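You operate a simulated robot arm through the tools that you are given. There is no shell and no other tool. Be economical: measure what you need, move in short steps, check, and stop when the job is done.

The job below is to be done with a simulated two-armed robot. You get a single attempt, and the scene is never put back.

## Task
Take the lid off the jar on the right end of the packing table and lay it down there. Then put two of the rusty lumps from the left shelf of the air jet table on the service bench. Then take the blue washer from the right end of the packing table and leave it on the top of the goods stand. Then take the tee from the right end of the packing table and put it on the top of the bench. Then take the red sieve and put it on the job card. Then turn the black dial to 5 seconds. Then take the carton with the smallest size on its label from the top of the bench and put it on the service bench. The order counts.

Only the result counts: the job must be done as asked and must still hold three seconds after the hand-in. Knocking over, shifting, dropping, spilling or breaking anything else fails it. Lids that push on must go on centred and level and be pressed home; caps that screw on are set level and turned clockwise until they are tight.

## Robot
Two 7-joint arms with fingered hands on one trunk, on a base that drives. Base frame: it is fixed to the floor where the robot stands at the start and does not move with it; the origin is under the middle of the robot, x ahead of it, y to its left, z up; the surface under the hand at the start is at about z = 760. Units: mm, rad, N and s.
The left shoulder is at the start at [100, 125, 1230], the right one opposite. With the tool pointing down near the work surface each hand reaches from about 100 to 820 mm from the robot's upright axis, wherever it stands, measured 20 degrees to its own side. Places, roughly: black dial [2600, 700, 900]; carton [2750, 1000, 750]; jar [500, -250, 750]; job card [0, -3750, 1000]; red sieve (6x6x3 cm) [2400, 600, 900]; rusty lump (3x2x2 cm) [6500, -4600, 800]; rusty lump (3x3x2 cm) [6500, -4500, 800]; service bench [6200, -1900, 800]; tee (8x6x4 cm) [1100, -100, 800]; top of the bench [3100, 800, 800]; top of the goods stand [2700, -1200, 700]; washer [1000, -500, 750]. Payload 3.7 kg a hand.
The tool frame of a hand sits at the grasp point between the pads (the TCP): z along the fingers, y along the line on which they close. The tips reach 25 mm beyond it. The gripper opens to 88 mm. The gripper's body begins 29 mm behind the TCP. The gripper is a hand of 5 fingers: y runs from the thumb to the fingers, the wrist lies at [-13, -97, -162] in the tool frame.
Orientation is that of the tool frame in the base frame, as [roll, pitch, yaw] about the fixed x, y, z axes, in that order (R = Rz(yaw) Ry(pitch) Rx(roll)). With the fingers straight down and the wrist toward the robot, the tool's x, y and z point along [0, 1, 0], [1, 0, 0] and [0, 0, -1] of the base frame.

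## Interface
- The arms move only by the tool nudge_tool. It takes "left_deltas", "right_deltas" or both (then of equal length, played together; a hand with none holds still); each is one flat list of numbers, 6 for each row, row after row: the turn, a rotation vector about the base's x, y, z in rad, then the shift along the base's x, y, z in mm. In form: [rx, ry, rz, dx, dy, dz, rx, ry, rz, dx, dy, dz, ...]. A call has 1 to 8 rows; each row is the pose to reach, as a shift and turn from the pose commanded when the call began. A row lasts 0.2 s, in which the tool goes at most 50 mm and 0.15 rad; a call with a longer step from one row to the next is refused whole. A pose out of reach is approached as far as the arm can. The call stops where the force on the tool passes 40 N (or 10 N more than at its start, if that is more) or the arm is blocked; 0.2 s more then pass. In this call time passes only in rows, and 0.2 s behind the last. The reply holds the time, the measured pose of the TCP, the force on the tool along the base axes, the opening and the grip force, in the units named above and with some noise, with the torque about the TCP (base axes, N m) and any sound that the robot's microphone picked up.
- Cameras (640 x 400 px; columns grow to the right, rows downward): "scene" is now at [176, -32, 1356.8]; the picture's right is [-0.26, -0.97, 0.00], its down [-0.66, 0.17, -0.73] and it looks along [0.71, -0.19, -0.68] (base axes); focal length 261 px, centre (320, 200). "left" rides on the left gripper at [-59, -79, -105] in its tool frame; the picture's right is [-0.73, -0.32, 0.61], its down [0.62, -0.68, 0.38] and it looks along [0.29, 0.66, 0.70] (tool axes); focal length 234 px, centre (320, 200). "right" rides on the right gripper at [59, -79, -105] in its tool frame; the picture's right is [-0.73, 0.32, -0.61], its down [-0.62, -0.68, 0.38] and it looks along [-0.29, 0.66, 0.70] (tool axes); focal length 234 px, centre (320, 200). There is no depth. A picture from a camera that has moved, and an enlarged one, comes with that camera's place and axes in the base frame and with its lens. The place of the scene camera against the robot may be out by one fixed shift of up to 18 mm in any direction.
- camera(camera): a new picture of that camera. The clock stands still meanwhile.
- raise_lower(by): slides the trunk up (or, below 0, down) by that many mm; the arms and the scene camera ride with it, the base frame stays. It gives what a move gives, with no picture.
- steer(legs): drives the robot by 1 to 6 legs, each [ahead, left, turn to the left] in mm, mm and rad, along the robot's own axes; the way and the turn of a leg run together, so that a leg with both is an arc; at most 1500 mm and 3.142 rad a leg. The arms and the cameras ride along, it lands a little off, and it stops where it bumps. It gives what a move gives.
- move_fingers(index, middle, ring, little, thumb_bend, thumb_turn, hand): sets how far each is bent, from 0 (flat) to 100 (curled in); at 30 the hand is open as for a grip, at 70 the pads meet at the TCP. One left out holds its place. A second passes; each finger stops where it meets its share of the squeeze, and holds until it gets a number again. It is the only way to open and close the hand. It gives what a move gives, with no picture; readings hold the bend of each and the force on index, middle, ring, little, thumb and palm. thumb_turn goes from beside the hand (0) to across from the fingers (100), as for a grip.
- aim_head(pan, tilt): turns the head with the scene camera to pan (to the left, within 1.396 rad either way) and tilt (down, from -0.506 to 1.204), counted from straight ahead of the robot. It gives what a move gives.
- enlarge(camera, box): a new picture of the part [left, top, right, bottom] of that camera's present view, enlarged. The clock stands still meanwhile.
- sign_off(): hands the job in; it is judged then, once.

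Work in short steps. Places have to be worked out from the pictures, the camera data and where the tool is seen: move nearer, look again, correct. Check each grasp and each placing, and mend what went wrong. You have 207 turns and 194 pictures in all, those below and enlarged ones among them. Open the grippers and draw the arms clear of the work before you hand the job in, unless the task says otherwise; then end with one line.

The tools are called as a command line: name --argument value ..., lists and objects as JSON in quotes. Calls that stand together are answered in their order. nudge_tool: Moves the arms, as the interface text tells. Its arguments: {"type":"object","properties":{"left_deltas":{"type":"array","items":{"type":"number"}},"right_deltas":{"type":"array","items":{"type":"number"}}},"required":[]} The other tools are called the same way: raise_lower (by) slides the trunk up or down; move_fingers (index, middle, ring, little, thumb_bend, thumb_turn, hand) moves the fingers one by one; steer (legs) drives the base; aim_head (pan, tilt) turns the head that bears the scene camera; camera (camera) takes a picture; enlarge (camera, box) takes an enlarged picture of a part of a camera's view; sign_off () hands the job in.

At the start:

```text
time: 0.0
left_ee_pos: [571.7, 89.4, 1045.3]
left_ee_rot: [-3.141, 0.0, 1.569]
left_force: [-0.8, 0.2, -1.0]
left_moment: [-0.02, 0.03, -0.01]
left_opening: 87.8
left_grasp_force: 0.1
left_shape: jaw
left_bend: [30.0, 30.0, 30.0, 30.0, 30.0, 98.0]
left_finger forces: [0.1, 0.0, 0.1, 0.0, 0.0, 0.1]
right_ee_pos: [419.5, -299.3, 1114.9]
right_ee_rot: [-3.14, 0.001, 1.57]
right_force: [-0.7, 0.4, 0.3]
right_moment: [-0.03, -0.03, -0.04]
right_opening: 87.4
right_grasp_force: 0.0
right_shape: jaw
right_bend: [30.0, 30.0, 30.0, 30.0, 30.0, 98.0]
right_finger forces: [0.1, 0.0, 0.0, 0.1, 0.1, 0.0]
trunk travel left (down, up): [-249.0, 166.0]
robot x, y, heading: [0.5, -4.9, -0.002]
head pan, tilt: [-0.258, 0.749]
```

scene: 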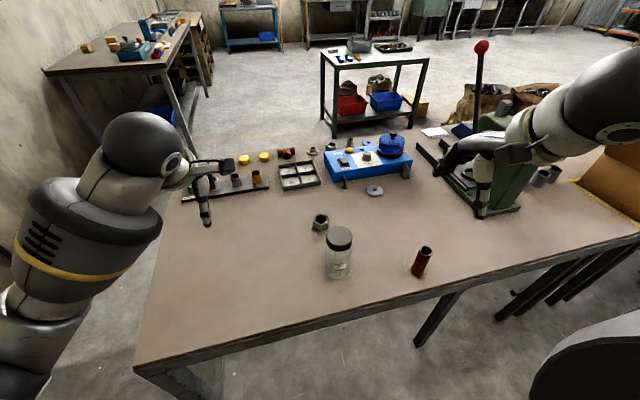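
right: 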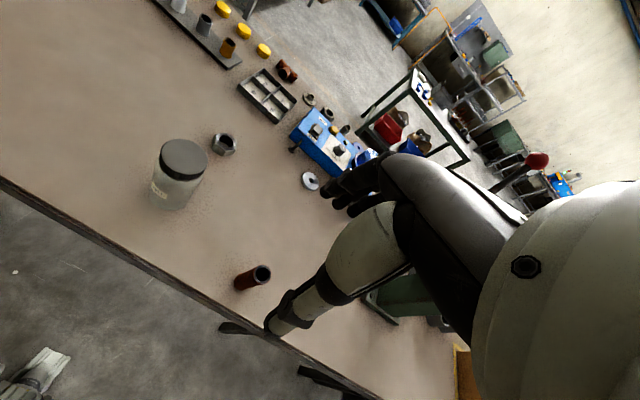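
left: 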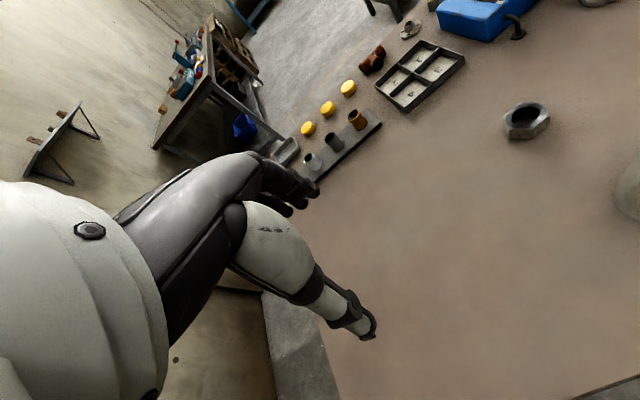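

The jar stands near (530, -175). I'll look closer at the table to identify the washers and the tee.

enlarge --camera "scene" --box '[170, 120, 430, 282]'

enlarge --camera "scene" --box '[400, 60, 640, 210]'

enlarge --camera "scene" --box '[30, 0, 270, 150]'

```text
2.46 times, centred on (300, 201) of scene
camera zoom: at [176.0, -32.0, 1356.8], right [-0.26, -0.97, 0.0], down [-0.66, 0.17, -0.73], along [0.71, -0.19, -0.68], focal length 643 px, centre (369, 198)
```

zoom: 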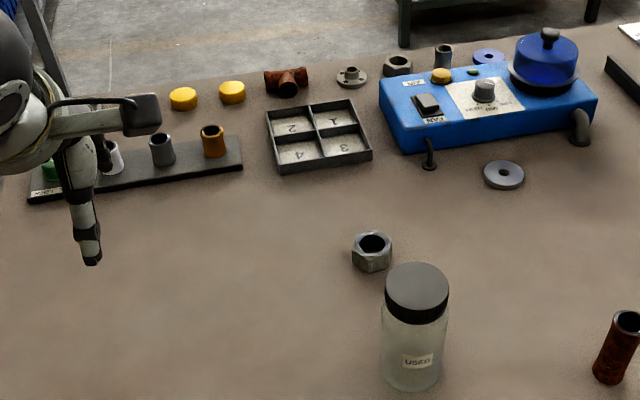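

```text
2.67 times, centred on (520, 135) of scene
camera zoom: at [176.0, -32.0, 1356.8], right [-0.26, -0.97, 0.0], down [-0.66, 0.17, -0.73], along [0.71, -0.19, -0.68], focal length 696 px, centre (-213, 373)
```

zoom: 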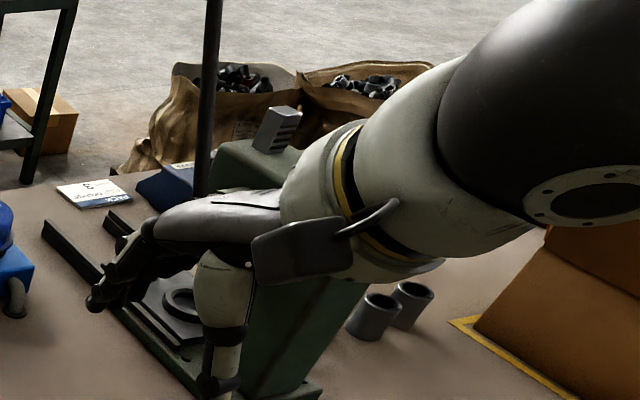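

```text
2.67 times, centred on (150, 75) of scene
camera zoom: at [176.0, -32.0, 1356.8], right [-0.26, -0.97, 0.0], down [-0.66, 0.17, -0.73], along [0.71, -0.19, -0.68], focal length 696 px, centre (773, 533)
```

zoom: 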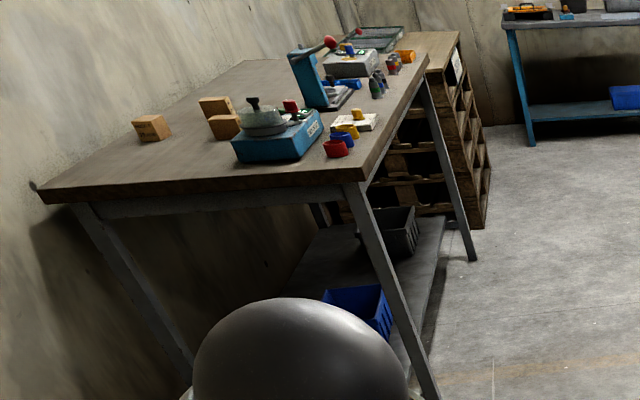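

The blue washer is behind the blue machine near (1093, -497) and the tee near (1088, -134). Now I look at the jar more closely to learn its lid type and size.

enlarge --camera "right" --box '[130, 120, 250, 220]'

enlarge --camera "scene" --box '[290, 200, 400, 290]'

```text
4.00 times, centred on (190, 170) of right
camera zoom: at [340.1, -243.0, 1219.5], right [0.32, -0.73, 0.61], down [-0.68, -0.62, -0.38], along [0.66, -0.29, -0.7], focal length 937 px, centre (840, 320)
```

zoom: 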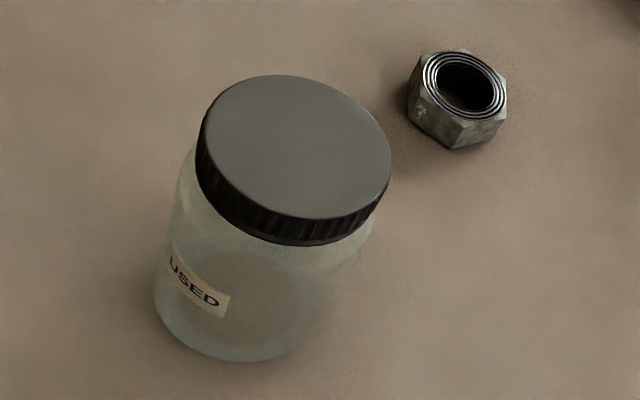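

```text
4.44 times, centred on (345, 245) of scene
camera zoom: at [176.0, -32.0, 1356.8], right [-0.26, -0.97, 0.0], down [-0.66, 0.17, -0.73], along [0.71, -0.19, -0.68], focal length 1160 px, centre (209, 0)
```

zoom: 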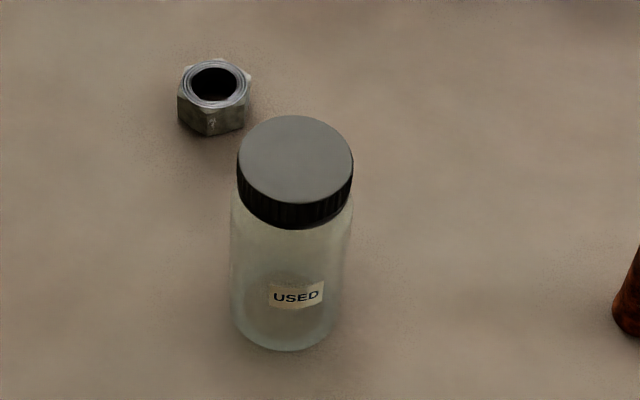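

The lid is ribbed (likely a screw cap), about 60 mm across, top near z 886, with the jar axis near (543, -165). I'll hold the body with the left hand from the side and turn the lid with the right, so I start rolling the left hand sideways.

nudge_tool --left_deltas '[-0.15, 0, 0, -4, 0, -15, -0.3, 0, 0, -8, 0, -30, -0.45, 0, 0, -12, 0, -45, -0.6, 0, 0, -16, 0, -60, -0.75, 0, 0, -20, 0, -80, -0.9, 0, 0, -24, 0, -100, -1.05, 0, 0, -28, 0, -120, -1.2, 0, 0, -28, 0, -140]'

```text
time: 1.8
left_ee_pos: [544.8, 88.8, 904.9]
left_ee_rot: [-3.14, 1.203, 1.575]
left_force: [0.7, 0.0, -0.2]
left_moment: [0.01, 0.0, 0.02]
left_opening: 87.5
left_grasp_force: 0.0
left_shape: jaw
left_bend: [30.0, 30.0, 30.0, 30.0, 30.0, 98.0]
left_finger forces: [0.0, 0.0, 0.0, 0.0, 0.1, 0.0]
right_ee_pos: [420.6, -301.2, 1115.1]
right_ee_rot: [-3.14, 0.0, 1.57]
right_force: [0.0, 0.0, 0.5]
right_moment: [-0.02, 0.03, 0.02]
right_opening: 87.6
right_grasp_force: 0.0
right_shape: jaw
right_bend: [30.0, 30.0, 30.0, 30.0, 30.0, 98.0]
right_finger forces: [0.1, 0.0, 0.0, 0.0, 0.0, 0.0]
trunk travel left (down, up): [-249.0, 166.0]
robot x, y, heading: [1.1, 0.1, 0.002]
head pan, tilt: [-0.258, 0.749]
```

Hand reached the tilt. I lower it and slide toward the jar, stopping short, then look.

nudge_tool --left_deltas '[-0.05, 0, 0, 0, -20, -20, -0.1, 0, 0, 0, -50, -50, -0.1, 0, 0, 0, -95, -75]'

camera --camera "left"

camera --camera "scene"

```text
refused: row 3 steps farther than a row can; nothing moved
```

```text
185 pictures are left
camera left: at [464.7, 165.3, 998.3], right [-0.32, -0.83, 0.46], down [-0.68, -0.13, -0.72], along [0.66, -0.54, -0.52], focal length 234 px, centre (320, 200)
```

left: 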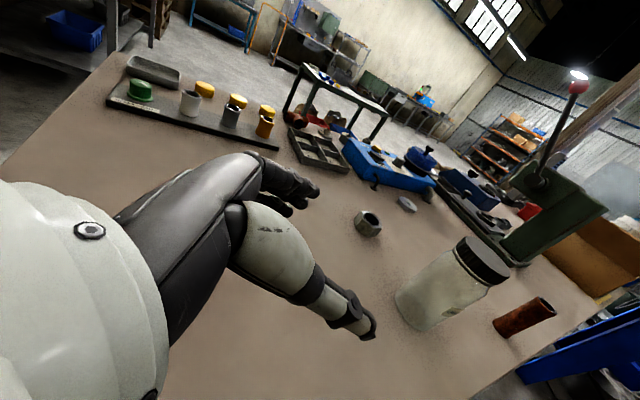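

```text
184 pictures are left
camera scene: at [176.3, -32.0, 1356.7], right [-0.26, -0.97, 0.0], down [-0.66, 0.17, -0.73], along [0.71, -0.19, -0.68], focal length 261 px, centre (320, 200)
```

scene: 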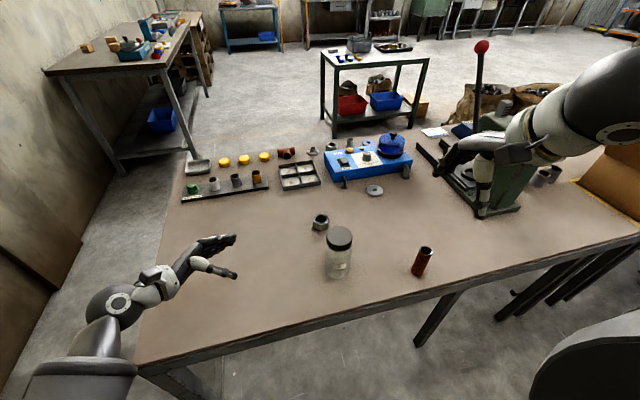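

Row was too long. Repeat with shorter steps.

nudge_tool --left_deltas '[-0.05, 0, 0, 0, -20, -20, -0.1, 0, 0, 0, -45, -45, -0.1, 0, 0, 0, -75, -65, -0.1, 0, 0, 0, -110, -80, -0.1, 0, 0, 0, -150, -92]'

camera --camera "left"

enlarge --camera "scene" --box '[200, 180, 420, 318]'

```text
time: 3.0
left_ee_pos: [543.4, -63.7, 812.3]
left_ee_rot: [-3.139, 1.299, 1.573]
left_force: [0.2, 0.2, 0.3]
left_moment: [0.02, -0.04, 0.02]
left_opening: 87.7
left_grasp_force: 0.2
left_shape: jaw
left_bend: [30.0, 30.0, 30.0, 30.0, 30.0, 98.0]
left_finger forces: [0.0, 0.0, 0.0, 0.1, 0.0, 0.1]
right_ee_pos: [420.4, -301.7, 1115.2]
right_ee_rot: [-3.139, -0.003, 1.571]
right_force: [-0.2, -0.4, -1.1]
right_moment: [0.03, -0.01, -0.02]
right_opening: 87.6
right_grasp_force: 0.0
right_shape: jaw
right_bend: [30.0, 30.0, 30.0, 30.0, 30.0, 98.0]
right_finger forces: [0.1, 0.1, 0.0, 0.1, 0.0, 0.0]
trunk travel left (down, up): [-249.0, 166.0]
robot x, y, heading: [3.1, 1.6, 0.0]
head pan, tilt: [-0.258, 0.749]
```

```text
183 pictures are left
camera left: at [464.5, 21.8, 897.9], right [-0.32, -0.78, 0.54], down [-0.68, -0.2, -0.7], along [0.66, -0.59, -0.47], focal length 234 px, centre (320, 200)
```

left: 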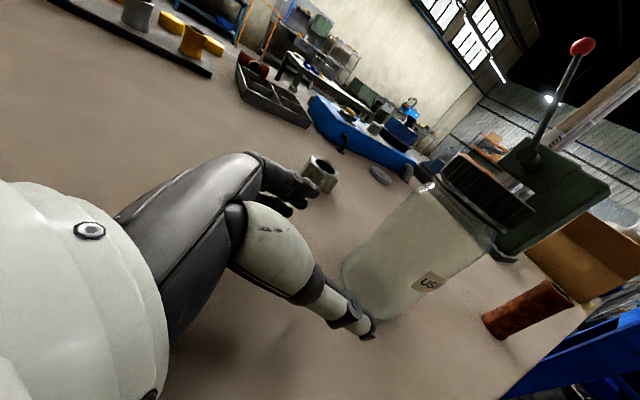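

```text
2.90 times, centred on (310, 249) of scene
camera zoom: at [176.2, -32.7, 1356.7], right [-0.26, -0.97, 0.0], down [-0.66, 0.17, -0.73], along [0.71, -0.19, -0.68], focal length 757 px, centre (349, 58)
```

zoom: 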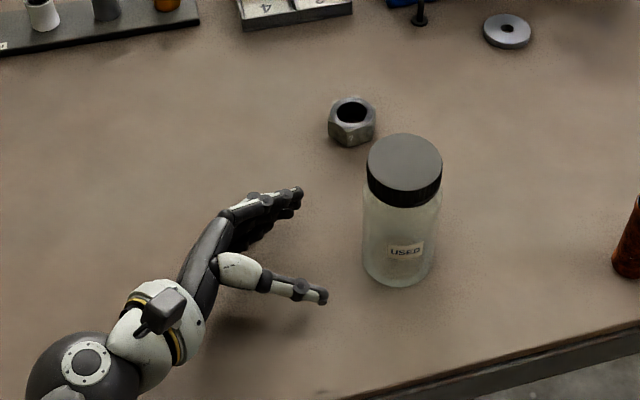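

Jar axis worked out near (541, -168). I slide the open left hand around it.

nudge_tool --left_deltas '[0, 0, 0, 0, -35, 2, 0, 0, 0, -2, -70, 4, 0, 0, 0, -2, -100, 4]'

camera --camera "left"

enlarge --camera "scene" --box '[200, 180, 420, 318]'

```text
time: 3.8
left_ee_pos: [542.8, -163.0, 816.3]
left_ee_rot: [-3.141, 1.299, 1.571]
left_force: [-0.1, 0.0, -0.3]
left_moment: [0.0, -0.01, 0.0]
left_opening: 87.8
left_grasp_force: 0.0
left_shape: jaw
left_bend: [30.0, 30.0, 30.0, 30.0, 30.0, 98.0]
left_finger forces: [0.0, 0.0, 0.0, 0.0, 0.3, 0.0]
right_ee_pos: [418.6, -301.5, 1113.9]
right_ee_rot: [-3.139, -0.003, 1.571]
right_force: [0.2, 0.6, 0.2]
right_moment: [0.01, 0.0, 0.01]
right_opening: 87.5
right_grasp_force: 0.1
right_shape: jaw
right_bend: [30.0, 30.0, 30.0, 30.0, 30.0, 98.0]
right_finger forces: [0.0, 0.0, 0.1, 0.0, 0.0, 0.0]
trunk travel left (down, up): [-249.0, 166.0]
robot x, y, heading: [0.8, 0.7, 0.001]
head pan, tilt: [-0.258, 0.749]
```

```text
181 pictures are left
camera left: at [462.5, -77.7, 901.7], right [-0.32, -0.78, 0.54], down [-0.68, -0.2, -0.7], along [0.66, -0.59, -0.47], focal length 234 px, centre (320, 200)
```

left: 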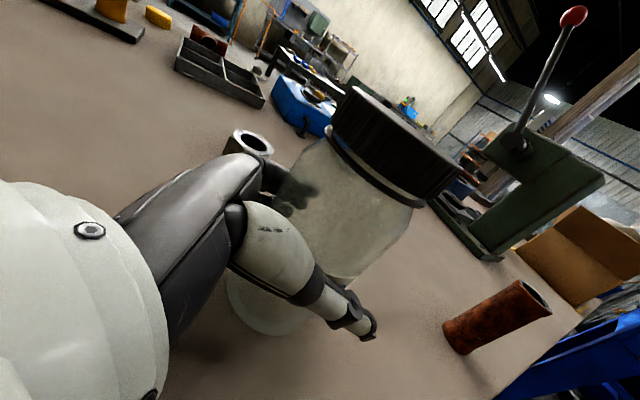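

```text
2.90 times, centred on (310, 249) of scene
camera zoom: at [176.1, -32.5, 1356.8], right [-0.26, -0.97, 0.0], down [-0.66, 0.17, -0.73], along [0.71, -0.19, -0.68], focal length 757 px, centre (349, 58)
```

zoom: 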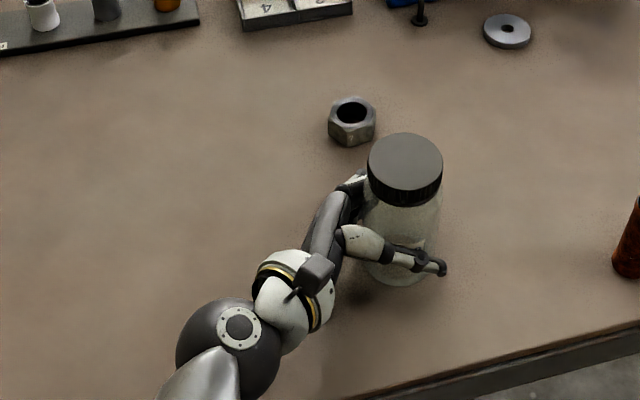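

The hand surrounds the jar body. Close the left hand.

move_fingers --hand "left" --index 60 --middle 60 --ring 60 --little 60 --thumb_bend 60

enlarge --camera "scene" --box '[200, 180, 420, 318]'

```text
time: 4.8
left_ee_pos: [541.4, -162.7, 817.0]
left_ee_rot: [-3.139, 1.299, 1.574]
left_force: [1.9, 0.8, 2.3]
left_moment: [0.0, -0.22, 0.02]
left_opening: 62.2
left_grasp_force: 30.0
left_shape: fingers
left_bend: [42.0, 54.0, 52.0, 53.0, 44.0, 93.0]
left_finger forces: [13.1, 4.4, 5.3, 8.1, 29.6, 0.0]
right_ee_pos: [419.8, -299.6, 1115.7]
right_ee_rot: [-3.141, 0.0, 1.57]
right_force: [0.1, 0.3, 0.4]
right_moment: [0.03, 0.0, 0.0]
right_opening: 87.7
right_grasp_force: 0.0
right_shape: jaw
right_bend: [30.0, 30.0, 30.0, 30.0, 30.0, 98.0]
right_finger forces: [0.0, 0.0, 0.0, 0.0, 0.1, 0.1]
trunk travel left (down, up): [-249.0, 166.0]
robot x, y, heading: [3.4, -3.0, 0.003]
head pan, tilt: [-0.258, 0.749]
```

```text
2.90 times, centred on (310, 249) of scene
camera zoom: at [176.0, -31.9, 1356.8], right [-0.26, -0.97, 0.0], down [-0.66, 0.17, -0.73], along [0.71, -0.19, -0.68], focal length 757 px, centre (349, 58)
```

zoom: 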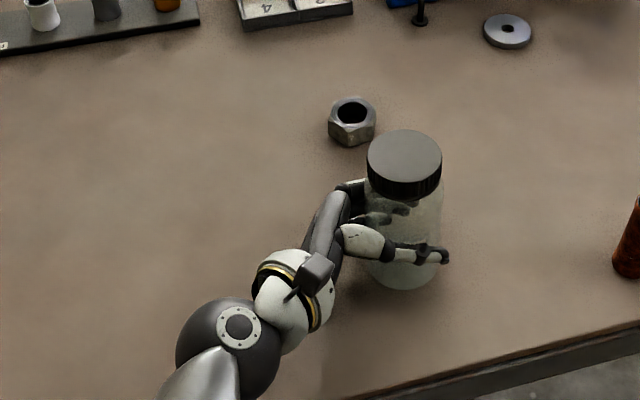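

Jar held (62 mm, 30 N). Now the right hand goes above the lid, pre-turned clockwise to leave room for unscrewing.

nudge_tool --right_deltas '[0, 0, -0.12, 24, 26, 0, 0, 0, -0.24, 48, 52, 0, 0, 0, -0.36, 72, 78, -20, 0, 0, -0.48, 97, 104, -55, 0, 0, -0.6, 121, 132, -95, 0, 0, -0.6, 121, 132, -135]'

camera --camera "right"

camera --camera "scene"

camera --camera "left"

```text
refused: row 4 steps farther than a row can; nothing moved
```

```text
178 pictures are left
camera right: at [340.1, -242.9, 1219.6], right [0.32, -0.73, 0.61], down [-0.68, -0.62, -0.38], along [0.66, -0.29, -0.7], focal length 234 px, centre (320, 200)
```

right: 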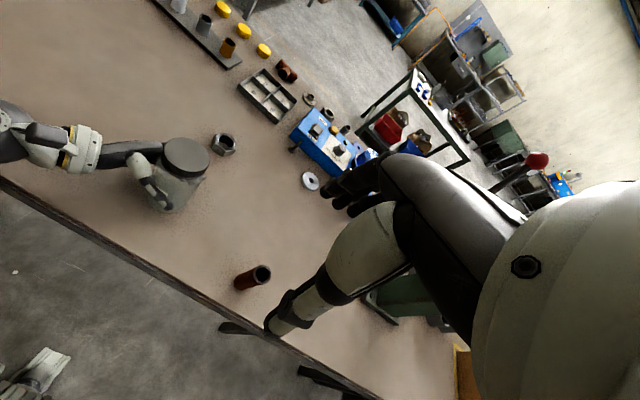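

```text
177 pictures are left
camera scene: at [176.0, -31.9, 1356.8], right [-0.26, -0.97, 0.0], down [-0.66, 0.17, -0.73], along [0.71, -0.19, -0.68], focal length 261 px, centre (320, 200)
```

scene: 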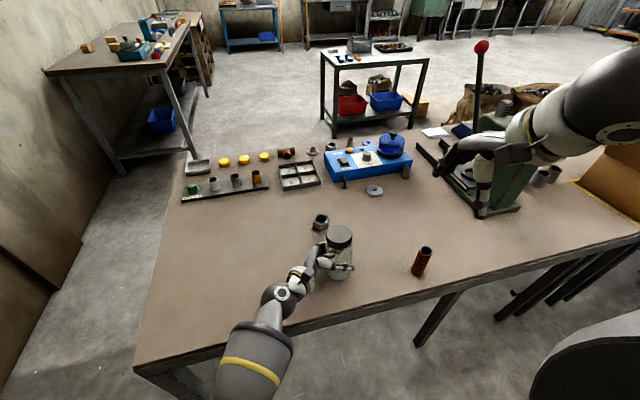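

```text
176 pictures are left
camera left: at [462.6, -77.2, 902.2], right [-0.32, -0.78, 0.54], down [-0.68, -0.2, -0.7], along [0.66, -0.59, -0.47], focal length 234 px, centre (320, 200)
```

left: 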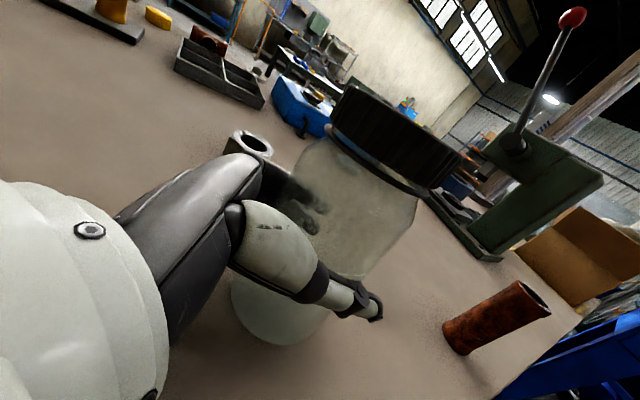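

Same plan with smaller steps.

nudge_tool --right_deltas '[0, 0, -0.1, 20, 22, -20, 0, 0, -0.2, 40, 44, -40, 0, 0, -0.3, 60, 66, -60, 0, 0, -0.4, 80, 88, -80, 0, 0, -0.5, 100, 110, -100, 0, 0, -0.6, 121, 132, -130]'

camera --camera "right"

enlarge --camera "scene" --box '[230, 120, 450, 300]'

```text
time: 6.2
left_ee_pos: [541.3, -164.0, 816.2]
left_ee_rot: [3.139, 1.301, 1.57]
left_force: [0.4, 0.6, 3.2]
left_moment: [0.04, -0.19, -0.01]
left_opening: 62.1
left_grasp_force: 31.0
left_shape: fingers
left_bend: [43.0, 55.0, 53.0, 54.0, 45.0, 92.0]
left_finger forces: [13.3, 4.6, 5.3, 7.9, 30.7, 0.0]
right_ee_pos: [541.2, -168.3, 985.1]
right_ee_rot: [3.141, -0.002, 0.969]
right_force: [-0.1, 0.2, 0.3]
right_moment: [0.0, -0.06, -0.02]
right_opening: 87.7
right_grasp_force: 0.1
right_shape: jaw
right_bend: [30.0, 30.0, 30.0, 30.0, 30.0, 98.0]
right_finger forces: [0.0, 0.1, 0.0, 0.0, 0.1, 0.1]
trunk travel left (down, up): [-249.0, 166.0]
robot x, y, heading: [1.6, -2.7, 0.002]
head pan, tilt: [-0.258, 0.749]
```

```text
175 pictures are left
camera right: at [507.7, -75.8, 1088.9], right [-0.14, -0.78, 0.61], down [-0.91, -0.13, -0.38], along [0.38, -0.61, -0.7], focal length 234 px, centre (320, 200)
```

right: 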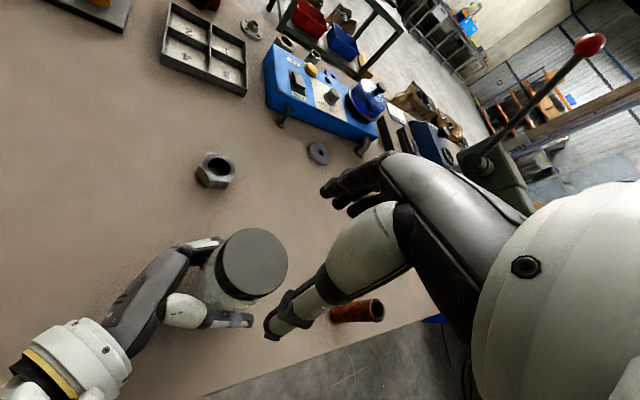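

```text
2.22 times, centred on (340, 210) of scene
camera zoom: at [176.2, -32.0, 1356.7], right [-0.26, -0.97, 0.0], down [-0.66, 0.17, -0.73], along [0.71, -0.19, -0.68], focal length 580 px, centre (276, 178)
```

zoom: 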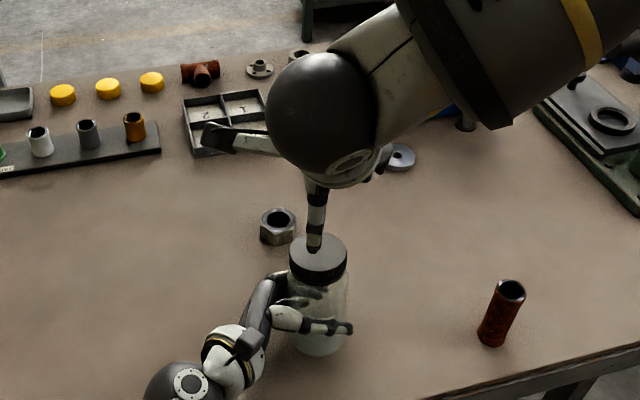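

The lid centre is at about (544, -162). I lower the right hand around it.

nudge_tool --right_deltas '[0, 0, 0, 3, 5, -35, 0, 0, 0, 3, 5, -70, 0, 0, 0, 3, 5, -90, 0, 0, 0, 3, 5, -104]'

camera --camera "right"

camera --camera "left"

```text
time: 7.2
left_ee_pos: [542.1, -161.7, 817.0]
left_ee_rot: [3.139, 1.301, 1.568]
left_force: [-0.6, 0.1, 5.4]
left_moment: [0.04, -0.11, 0.0]
left_opening: 62.2
left_grasp_force: 30.0
left_shape: fingers
left_bend: [43.0, 55.0, 53.0, 54.0, 45.0, 92.0]
left_finger forces: [13.4, 4.4, 4.8, 7.2, 30.6, 0.0]
right_ee_pos: [538.1, -184.7, 909.9]
right_ee_rot: [-3.14, -0.003, 0.972]
right_force: [0.0, -0.3, 0.6]
right_moment: [0.03, 0.01, -0.01]
right_opening: 87.6
right_grasp_force: 0.0
right_shape: jaw
right_bend: [30.0, 30.0, 30.0, 30.0, 30.0, 98.0]
right_finger forces: [0.1, 0.1, 0.0, 0.0, 0.0, 0.0]
right hand out of reach, approached as far as the arm can: row 2, 3, 4
trunk travel left (down, up): [-249.0, 166.0]
robot x, y, heading: [-1.2, -0.5, -0.001]
head pan, tilt: [-0.258, 0.749]
```

```text
173 pictures are left
camera right: at [504.4, -92.3, 1013.9], right [-0.14, -0.78, 0.61], down [-0.91, -0.13, -0.38], along [0.38, -0.61, -0.7], focal length 234 px, centre (320, 200)
```

right: 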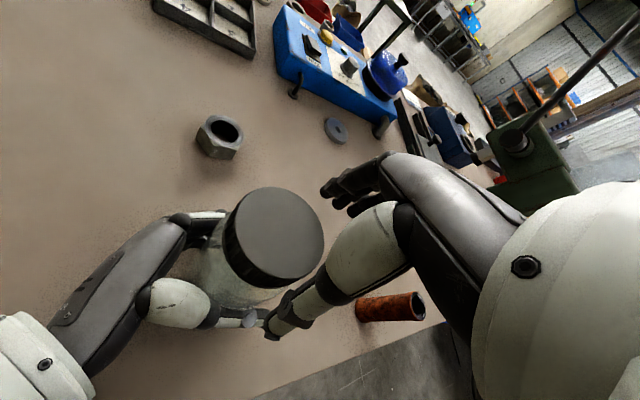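

```text
172 pictures are left
camera left: at [462.2, -77.1, 902.2], right [-0.32, -0.78, 0.54], down [-0.68, -0.2, -0.7], along [0.66, -0.59, -0.47], focal length 234 px, centre (320, 200)
```

left: 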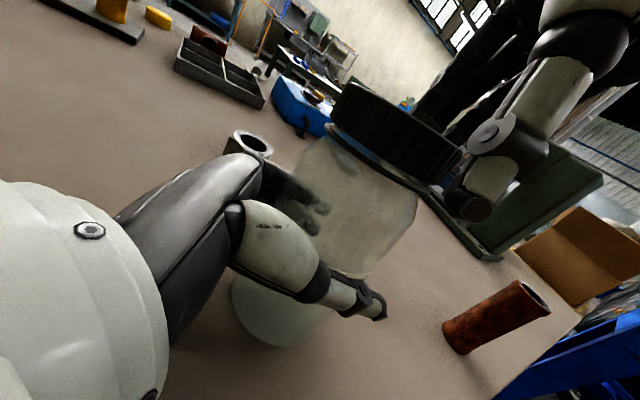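

That yaw is out of reach low down. I raise, turn back to near straight, and centre again.

nudge_tool --right_deltas '[0, 0, 0.05, 0, 0, 30, 0, 0, 0.15, 2, 8, 50, 0, 0, 0.3, 5, 20, 50, 0, 0, 0.42, 6, 22, 50]'

```text
time: 8.2
left_ee_pos: [540.5, -161.9, 815.9]
left_ee_rot: [-3.138, 1.301, 1.573]
left_force: [-0.3, 0.8, 4.6]
left_moment: [0.0, -0.12, -0.02]
left_opening: 62.1
left_grasp_force: 30.7
left_shape: fingers
left_bend: [43.0, 55.0, 53.0, 54.0, 45.0, 92.0]
left_finger forces: [13.2, 4.6, 4.8, 7.3, 30.9, 0.0]
right_ee_pos: [543.4, -162.2, 959.8]
right_ee_rot: [3.141, 0.001, 1.393]
right_force: [0.2, 0.7, -0.4]
right_moment: [0.02, 0.03, 0.01]
right_opening: 87.7
right_grasp_force: 0.0
right_shape: jaw
right_bend: [30.0, 30.0, 30.0, 30.0, 30.0, 98.0]
right_finger forces: [0.0, 0.0, 0.1, 0.1, 0.0, 0.1]
trunk travel left (down, up): [-249.0, 166.0]
robot x, y, heading: [0.5, -1.1, 0.002]
head pan, tilt: [-0.258, 0.749]
```

Now straight down around the lid.

nudge_tool --right_deltas '[0, 0, 0, 0, 0, -30, 0, 0, 0, 0, 0, -55, 0, 0, 0, 0, 0, -70, 0, 0, 0, 0, 0, -79]'

camera --camera "right"

camera --camera "left"

```text
time: 9.2
left_ee_pos: [541.3, -162.7, 816.5]
left_ee_rot: [-3.138, 1.302, 1.574]
left_force: [-0.3, -0.3, 6.0]
left_moment: [0.01, -0.12, 0.01]
left_opening: 62.0
left_grasp_force: 30.5
left_shape: fingers
left_bend: [43.0, 55.0, 53.0, 54.0, 45.0, 92.0]
left_finger forces: [13.3, 4.5, 4.9, 7.3, 30.9, 0.1]
right_ee_pos: [542.2, -166.6, 885.8]
right_ee_rot: [3.141, -0.003, 1.393]
right_force: [0.3, -0.3, -0.7]
right_moment: [0.01, -0.04, 0.01]
right_opening: 87.9
right_grasp_force: 0.0
right_shape: jaw
right_bend: [30.0, 30.0, 30.0, 30.0, 30.0, 98.0]
right_finger forces: [0.0, 0.0, 0.0, 0.1, 0.0, 0.1]
right hand out of reach, approached as far as the arm can: row 4
trunk travel left (down, up): [-249.0, 166.0]
robot x, y, heading: [0.8, 5.7, -0.001]
head pan, tilt: [-0.258, 0.749]
```

```text
171 pictures are left
camera right: at [474.4, -96.3, 990.9], right [0.19, -0.77, 0.61], down [-0.78, -0.49, -0.38], along [0.59, -0.4, -0.7], focal length 234 px, centre (320, 200)
```

right: 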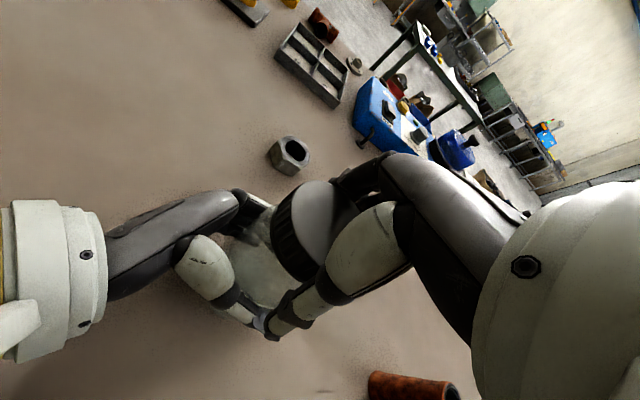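

```text
170 pictures are left
camera left: at [462.1, -77.1, 902.2], right [-0.32, -0.78, 0.54], down [-0.68, -0.2, -0.7], along [0.66, -0.59, -0.47], focal length 234 px, centre (320, 200)
```

left: 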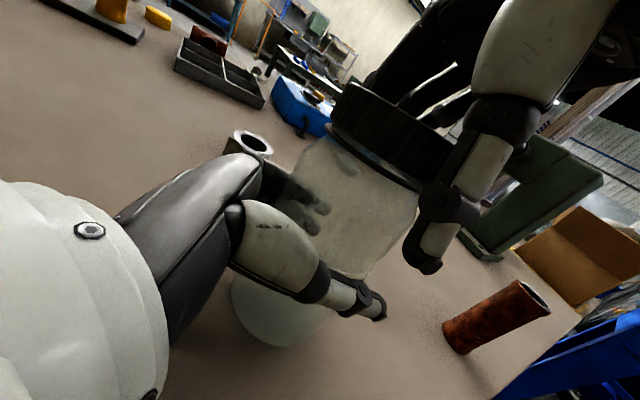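

Nearly there; turning slightly back toward straight frees reach, then I lower a bit more.

nudge_tool --right_deltas '[0, 0, 0.12, 1, 3, 0, 0, 0, 0.18, 2, 4, -5]'

```text
time: 9.8
left_ee_pos: [541.4, -161.1, 816.9]
left_ee_rot: [-3.141, 1.3, 1.571]
left_force: [-0.1, 0.6, 4.7]
left_moment: [0.0, -0.14, 0.01]
left_opening: 62.2
left_grasp_force: 30.7
left_shape: fingers
left_bend: [43.0, 55.0, 53.0, 54.0, 45.0, 92.0]
left_finger forces: [13.2, 4.5, 4.9, 7.4, 31.0, 0.1]
right_ee_pos: [543.8, -163.0, 881.9]
right_ee_rot: [3.141, 0.0, 1.573]
right_force: [-0.4, -0.8, -0.4]
right_moment: [-0.01, -0.03, -0.01]
right_opening: 88.1
right_grasp_force: 0.2
right_shape: jaw
right_bend: [30.0, 30.0, 30.0, 30.0, 30.0, 98.0]
right_finger forces: [0.1, 0.0, 0.1, 0.0, 0.1, 0.0]
trunk travel left (down, up): [-249.0, 166.0]
robot x, y, heading: [0.7, 1.6, -0.003]
head pan, tilt: [-0.258, 0.749]
```

Positioned. Close the right hand on the lid.

move_fingers --hand "right" --index 60 --middle 60 --ring 60 --little 60 --thumb_bend 60

camera --camera "left"

```text
time: 10.8
left_ee_pos: [541.8, -162.5, 816.4]
left_ee_rot: [-3.14, 1.3, 1.571]
left_force: [-2.7, 1.5, 4.9]
left_moment: [-0.06, -0.19, -0.08]
left_opening: 62.2
left_grasp_force: 30.3
left_shape: fingers
left_bend: [43.0, 55.0, 53.0, 54.0, 45.0, 92.0]
left_finger forces: [11.8, 4.3, 4.5, 7.5, 31.9, 0.0]
right_ee_pos: [544.7, -163.7, 881.1]
right_ee_rot: [-3.141, -0.002, 1.571]
right_force: [3.9, -0.5, 1.3]
right_moment: [0.0, -0.21, 0.17]
right_opening: 59.1
right_grasp_force: 20.6
right_shape: fingers
right_bend: [41.0, 51.0, 56.0, 60.0, 44.0, 97.0]
right_finger forces: [14.1, 6.7, 2.0, 0.0, 19.1, 0.0]
trunk travel left (down, up): [-249.0, 166.0]
robot x, y, heading: [3.1, -1.3, 0.001]
head pan, tilt: [-0.258, 0.749]
```

```text
169 pictures are left
camera left: at [462.0, -77.1, 902.1], right [-0.32, -0.78, 0.54], down [-0.68, -0.2, -0.7], along [0.66, -0.59, -0.47], focal length 234 px, centre (320, 200)
```

left: 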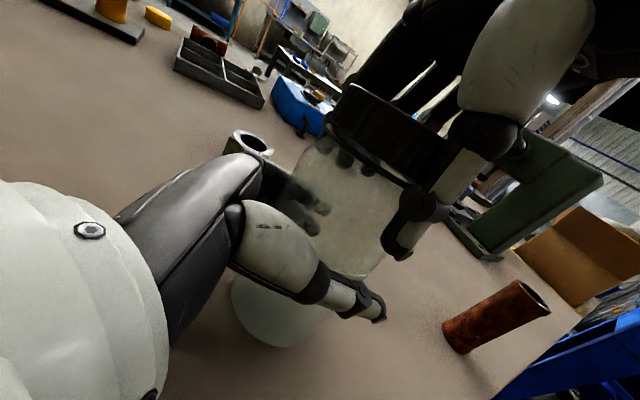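

Lid is gripped (59 mm). Turn counter-clockwise a bit and watch the torque.

nudge_tool --right_deltas '[0, 0, 0.14, 0, 0, 0, 0, 0, 0.28, 0, 0, 0.3, 0, 0, 0.42, 0, 0, 0.5, 0, 0, 0.56, 0, 0, 0.7, 0, 0, 0.7, 0, 0, 0.9]'

camera --camera "left"

```text
time: 12.0
left_ee_pos: [541.7, -162.6, 817.4]
left_ee_rot: [3.138, 1.301, 1.566]
left_force: [-10.6, 2.6, 5.0]
left_moment: [0.05, -0.5, 0.71]
left_opening: 61.6
left_grasp_force: 31.5
left_shape: fingers
left_bend: [44.0, 55.0, 53.0, 54.0, 45.0, 93.0]
left_finger forces: [11.2, 3.6, 4.8, 6.8, 36.5, 0.0]
right_ee_pos: [546.0, -164.0, 882.8]
right_ee_rot: [3.141, 0.002, 2.273]
right_force: [10.4, -4.4, -1.3]
right_moment: [-0.3, -0.29, -0.7]
right_opening: 57.8
right_grasp_force: 27.1
right_shape: fingers
right_bend: [38.0, 54.0, 60.0, 60.0, 48.0, 90.0]
right_finger forces: [18.5, 15.4, 2.2, 0.0, 16.9, 0.1]
trunk travel left (down, up): [-249.0, 166.0]
robot x, y, heading: [-2.9, 0.1, 0.004]
head pan, tilt: [-0.258, 0.749]
```

```text
168 pictures are left
camera left: at [462.0, -77.0, 901.8], right [-0.32, -0.78, 0.54], down [-0.68, -0.2, -0.7], along [0.66, -0.59, -0.47], focal length 234 px, centre (320, 200)
```

left: 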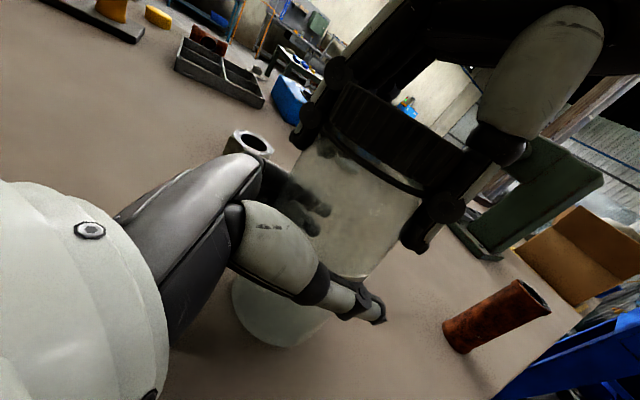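

Torque 0.7 N m transmitted both ways. Keep turning further.

nudge_tool --right_deltas '[0, 0, 0.14, 0, 0, 0.2, 0, 0, 0.28, 0, 0, 0.3, 0, 0, 0.42, 0, 0, 0.5, 0, 0, 0.56, 0, 0, 0.7, 0, 0, 0.7, 0, 0, 0.9]'

camera --camera "left"

```text
time: 13.2
left_ee_pos: [541.2, -162.1, 816.7]
left_ee_rot: [-3.133, 1.3, 1.58]
left_force: [-14.6, -1.7, 4.3]
left_moment: [0.13, -0.62, 0.76]
left_opening: 61.1
left_grasp_force: 31.8
left_shape: fingers
left_bend: [45.0, 55.0, 53.0, 54.0, 45.0, 93.0]
left_finger forces: [10.1, 3.7, 4.5, 6.6, 38.3, 0.0]
right_ee_pos: [543.8, -164.1, 883.9]
right_ee_rot: [3.14, 0.004, 2.831]
right_force: [16.0, 1.2, 0.2]
right_moment: [-0.15, -0.67, -0.84]
right_opening: 56.8
right_grasp_force: 30.5
right_shape: fingers
right_bend: [37.0, 53.0, 62.0, 60.0, 49.0, 91.0]
right_finger forces: [22.2, 13.4, 11.0, 0.0, 16.1, 0.0]
right hand out of reach, approached as far as the arm can: row 5
trunk travel left (down, up): [-249.0, 166.0]
robot x, y, heading: [1.9, 1.6, -0.002]
head pan, tilt: [-0.258, 0.749]
```

```text
167 pictures are left
camera left: at [461.9, -77.6, 901.7], right [-0.32, -0.78, 0.54], down [-0.68, -0.2, -0.7], along [0.66, -0.59, -0.47], focal length 234 px, centre (320, 200)
```

left: 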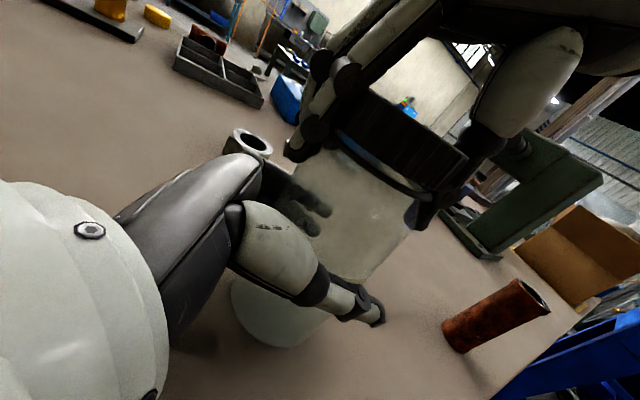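

Check whether the lid actually turned or rose.

enlarge --camera "left" --box '[260, 70, 500, 220]'

enlarge --camera "scene" --box '[260, 180, 440, 300]'

```text
2.67 times, centred on (380, 145) of left
camera zoom: at [461.9, -77.6, 901.7], right [-0.32, -0.78, 0.54], down [-0.68, -0.2, -0.7], along [0.66, -0.59, -0.47], focal length 624 px, centre (160, 347)
```

zoom: 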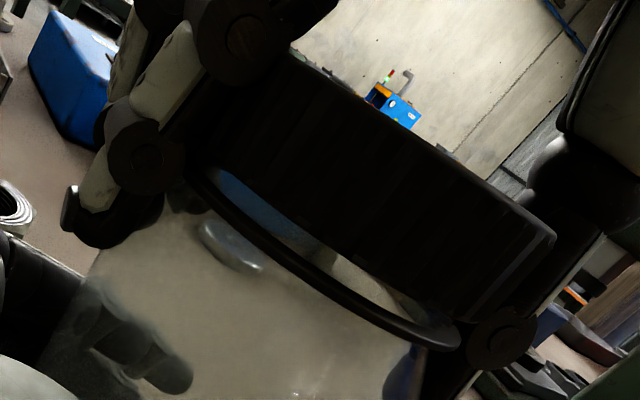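

```text
3.33 times, centred on (350, 240) of scene
camera zoom: at [176.0, -31.9, 1356.8], right [-0.26, -0.97, 0.0], down [-0.66, 0.17, -0.73], along [0.71, -0.19, -0.68], focal length 870 px, centre (220, 67)
```

zoom: 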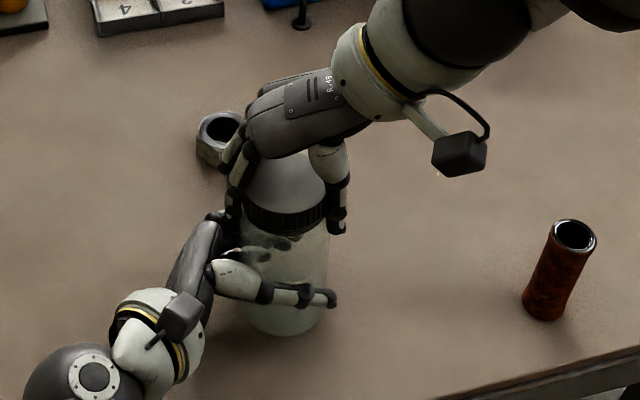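

Turned about 1.3 rad. Try a gentle upward pull to see whether the lid is free.

nudge_tool --right_deltas '[0, 0, 0, 0, 0, 2, 0, 0, 0, 0, 0, 4]'

enlarge --camera "left" --box '[260, 70, 500, 220]'

```text
time: 13.8
left_ee_pos: [541.2, -162.6, 817.3]
left_ee_rot: [3.139, 1.302, 1.568]
left_force: [-15.7, -2.3, 9.9]
left_moment: [0.07, -0.53, 0.61]
left_opening: 61.5
left_grasp_force: 31.7
left_shape: fingers
left_bend: [46.0, 56.0, 53.0, 54.0, 45.0, 93.0]
left_finger forces: [9.5, 4.0, 4.4, 6.4, 38.7, 0.0]
right_ee_pos: [543.2, -163.9, 886.6]
right_ee_rot: [3.14, 0.0, 2.828]
right_force: [15.9, 1.6, -11.2]
right_moment: [-0.01, -0.51, -0.66]
right_opening: 56.8
right_grasp_force: 25.6
right_shape: fingers
right_bend: [38.0, 53.0, 59.0, 60.0, 49.0, 92.0]
right_finger forces: [17.5, 14.9, 3.3, 0.1, 15.5, 0.0]
trunk travel left (down, up): [-249.0, 166.0]
robot x, y, heading: [-0.3, 1.1, -0.001]
head pan, tilt: [-0.258, 0.749]
```

```text
2.67 times, centred on (380, 145) of left
camera zoom: at [462.5, -77.5, 902.5], right [-0.32, -0.78, 0.54], down [-0.68, -0.2, -0.7], along [0.66, -0.59, -0.46], focal length 624 px, centre (160, 347)
```

zoom: 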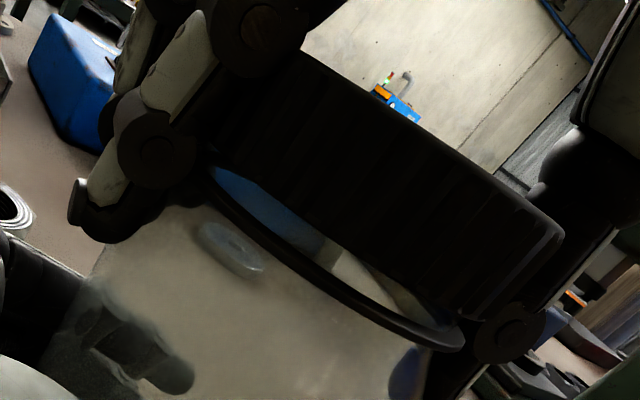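

The lid seems to be loosening but is still threaded. Open, turn back and regrip.

move_fingers --hand "right" --index 30 --middle 30 --ring 30 --little 30 --thumb_bend 30

enlarge --camera "left" --box '[260, 70, 500, 220]'

nudge_tool --right_deltas '[0, 0, -0.15, 0, 0, 0, 0, 0, -0.3, 0, 0, 0, 0, 0, -0.45, 0, 0, 0, 0, 0, -0.6, 0, 0, 0, 0, 0, -0.75, 0, 0, 0, 0, 0, -0.9, 0, 0, 0, 0, 0, -1.05, 0, 0, 0, 0, 0, -1.2, 0, 0, 0]'

```text
time: 14.8
left_ee_pos: [542.1, -161.9, 817.2]
left_ee_rot: [-3.138, 1.301, 1.575]
left_force: [1.1, 1.4, 2.4]
left_moment: [0.06, -0.21, 0.03]
left_opening: 61.4
left_grasp_force: 29.8
left_shape: fingers
left_bend: [44.0, 56.0, 53.0, 54.0, 46.0, 93.0]
left_finger forces: [13.6, 4.4, 5.1, 7.7, 28.7, 0.1]
right_ee_pos: [545.0, -163.1, 887.3]
right_ee_rot: [3.138, 0.0, 2.83]
right_force: [0.3, -0.2, 0.3]
right_moment: [0.01, 0.02, 0.03]
right_opening: 84.3
right_grasp_force: 0.0
right_shape: fingers
right_bend: [30.0, 30.0, 30.0, 30.0, 30.0, 97.0]
right_finger forces: [0.0, 0.0, 0.0, 0.1, 0.1, 0.0]
trunk travel left (down, up): [-249.0, 166.0]
robot x, y, heading: [-1.1, -2.5, 0.003]
head pan, tilt: [-0.258, 0.749]
```

```text
2.67 times, centred on (380, 145) of left
camera zoom: at [462.6, -76.8, 902.1], right [-0.32, -0.78, 0.54], down [-0.68, -0.2, -0.7], along [0.66, -0.59, -0.47], focal length 624 px, centre (160, 347)
```

zoom: 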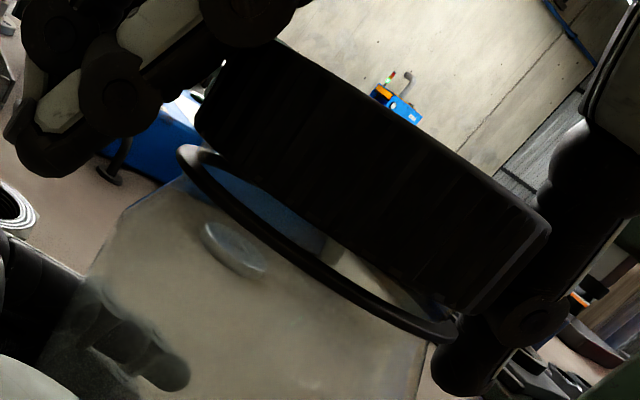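

```text
time: 16.6
left_ee_pos: [542.1, -162.1, 817.4]
left_ee_rot: [-3.14, 1.3, 1.573]
left_force: [0.6, 0.1, 4.0]
left_moment: [0.06, -0.21, 0.03]
left_opening: 61.6
left_grasp_force: 29.4
left_shape: fingers
left_bend: [44.0, 56.0, 53.0, 54.0, 46.0, 93.0]
left_finger forces: [13.6, 4.1, 5.1, 7.4, 28.9, 0.0]
right_ee_pos: [545.2, -163.8, 887.0]
right_ee_rot: [3.14, -0.001, 1.628]
right_force: [1.3, -0.9, 0.8]
right_moment: [0.0, 0.01, -0.01]
right_opening: 84.4
right_grasp_force: 0.1
right_shape: fingers
right_bend: [30.0, 30.0, 30.0, 30.0, 30.0, 97.0]
right_finger forces: [0.1, 0.1, 0.0, 0.0, 0.0, 0.0]
trunk travel left (down, up): [-249.0, 166.0]
robot x, y, heading: [-0.0, 1.0, 0.002]
head pan, tilt: [-0.258, 0.749]
```

A gap is showing between lid and neck ring. Lower slightly, regrip.

nudge_tool --right_deltas '[0, 0, -0.05, -1, 0, -4]'

move_fingers --hand "right" --index 60 --middle 60 --ring 60 --little 60 --thumb_bend 60

nudge_tool --right_deltas '[0, 0, 0.15, 0, 0, 0.2, 0, 0, 0.3, 0, 0, 0.4, 0, 0, 0.45, 0, 0, 0.6, 0, 0, 0.6, 0, 0, 0.8, 0, 0, 0.75, 0, 0, 1, 0, 0, 0.9, 0, 0, 1.2, 0, 0, 1.05, 0, 0, 1.4, 0, 0, 1.2, 0, 0, 1.6]'

enlarge --camera "left" --box '[260, 70, 500, 220]'

```text
time: 17.0
left_ee_pos: [541.3, -161.7, 816.9]
left_ee_rot: [3.137, 1.3, 1.566]
left_force: [0.4, -0.3, 4.2]
left_moment: [0.1, -0.21, 0.02]
left_opening: 61.6
left_grasp_force: 29.9
left_shape: fingers
left_bend: [44.0, 56.0, 53.0, 54.0, 46.0, 93.0]
left_finger forces: [13.6, 4.2, 5.2, 7.4, 28.9, 0.0]
right_ee_pos: [543.9, -162.6, 883.9]
right_ee_rot: [-3.142, 0.0, 1.579]
right_force: [1.2, -0.4, -0.1]
right_moment: [0.0, 0.03, 0.0]
right_opening: 84.7
right_grasp_force: 0.1
right_shape: fingers
right_bend: [30.0, 30.0, 30.0, 30.0, 30.0, 97.0]
right_finger forces: [0.0, 0.0, 0.0, 0.1, 0.0, 0.0]
trunk travel left (down, up): [-249.0, 166.0]
robot x, y, heading: [-2.4, 0.1, 0.002]
head pan, tilt: [-0.258, 0.749]
```

```text
time: 18.0
left_ee_pos: [541.2, -162.3, 815.5]
left_ee_rot: [-3.137, 1.3, 1.575]
left_force: [-0.6, 2.5, 3.4]
left_moment: [0.03, -0.21, -0.12]
left_opening: 61.5
left_grasp_force: 29.3
left_shape: fingers
left_bend: [44.0, 56.0, 53.0, 54.0, 46.0, 93.0]
left_finger forces: [12.7, 4.0, 4.8, 7.0, 30.0, 0.0]
right_ee_pos: [543.4, -163.0, 883.1]
right_ee_rot: [3.138, 0.003, 1.581]
right_force: [2.6, -0.6, 1.6]
right_moment: [-0.04, -0.29, 0.1]
right_opening: 57.7
right_grasp_force: 20.7
right_shape: fingers
right_bend: [42.0, 51.0, 56.0, 60.0, 45.0, 97.0]
right_finger forces: [13.1, 7.0, 2.5, 0.0, 19.3, 0.0]
trunk travel left (down, up): [-249.0, 166.0]
robot x, y, heading: [-3.0, 1.5, 0.003]
head pan, tilt: [-0.258, 0.749]
```

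```text
time: 19.8
left_ee_pos: [541.0, -163.8, 815.1]
left_ee_rot: [-3.138, 1.3, 1.573]
left_force: [-12.5, -0.6, 3.1]
left_moment: [0.1, -0.61, 0.65]
left_opening: 61.1
left_grasp_force: 32.0
left_shape: fingers
left_bend: [45.0, 56.0, 53.0, 54.0, 46.0, 93.0]
left_finger forces: [10.5, 4.1, 4.8, 7.0, 37.7, 0.0]
right_ee_pos: [544.1, -163.7, 886.6]
right_ee_rot: [3.14, 0.007, 2.781]
right_force: [12.9, 1.0, -1.1]
right_moment: [-0.06, -0.45, -0.66]
right_opening: 56.4
right_grasp_force: 26.1
right_shape: fingers
right_bend: [39.0, 53.0, 61.0, 60.0, 49.0, 91.0]
right_finger forces: [18.7, 12.6, 4.2, 0.0, 16.6, 0.0]
trunk travel left (down, up): [-249.0, 166.0]
robot x, y, heading: [0.1, 0.1, 0.003]
head pan, tilt: [-0.258, 0.749]
```

```text
2.67 times, centred on (380, 145) of left
camera zoom: at [461.9, -77.5, 901.7], right [-0.32, -0.78, 0.54], down [-0.68, -0.2, -0.7], along [0.66, -0.59, -0.47], focal length 624 px, centre (160, 347)
```

zoom: 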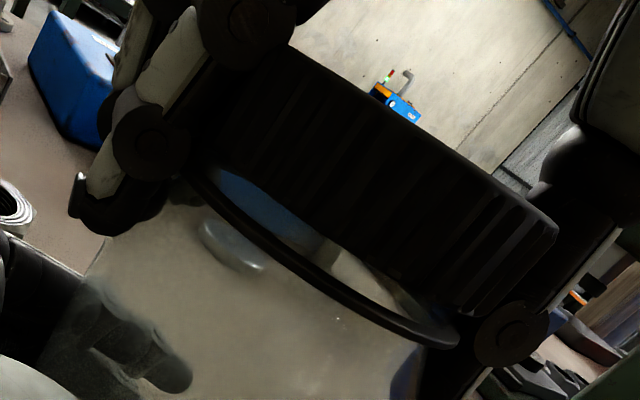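

Unclear whether it turned or slipped. Try a firmer upward pull, watching force and picture.

nudge_tool --right_deltas '[0, 0, 0, 0, 0, 3, 0, 0, 0, 0, 0, 6, 0, 0, 0, 0, 0, 9]'

enlarge --camera "left" --box '[260, 70, 500, 220]'

```text
time: 20.6
left_ee_pos: [541.8, -163.3, 818.2]
left_ee_rot: [3.136, 1.302, 1.566]
left_force: [-12.4, -2.0, 13.1]
left_moment: [0.03, -0.52, 0.29]
left_opening: 61.2
left_grasp_force: 30.5
left_shape: fingers
left_bend: [45.0, 56.0, 53.0, 54.0, 46.0, 93.0]
left_finger forces: [9.8, 4.4, 4.5, 6.5, 36.8, 0.1]
right_ee_pos: [543.4, -163.6, 893.1]
right_ee_rot: [-3.14, 0.002, 2.783]
right_force: [11.9, 1.9, -14.5]
right_moment: [0.06, -0.37, -0.3]
right_opening: 54.8
right_grasp_force: 18.7
right_shape: fingers
right_bend: [41.0, 52.0, 59.0, 60.0, 49.0, 95.0]
right_finger forces: [12.9, 9.8, 1.1, 0.1, 13.9, 0.0]
trunk travel left (down, up): [-249.0, 166.0]
robot x, y, heading: [1.3, -1.2, 0.005]
head pan, tilt: [-0.258, 0.749]
```

```text
2.67 times, centred on (380, 145) of left
camera zoom: at [462.9, -77.6, 903.2], right [-0.32, -0.78, 0.54], down [-0.68, -0.2, -0.7], along [0.66, -0.59, -0.46], focal length 624 px, centre (160, 347)
```

zoom: 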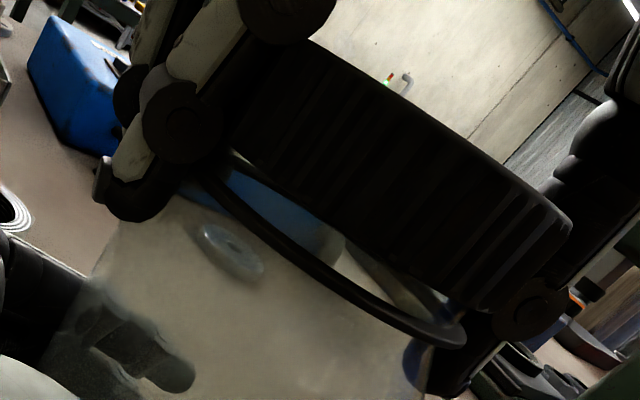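

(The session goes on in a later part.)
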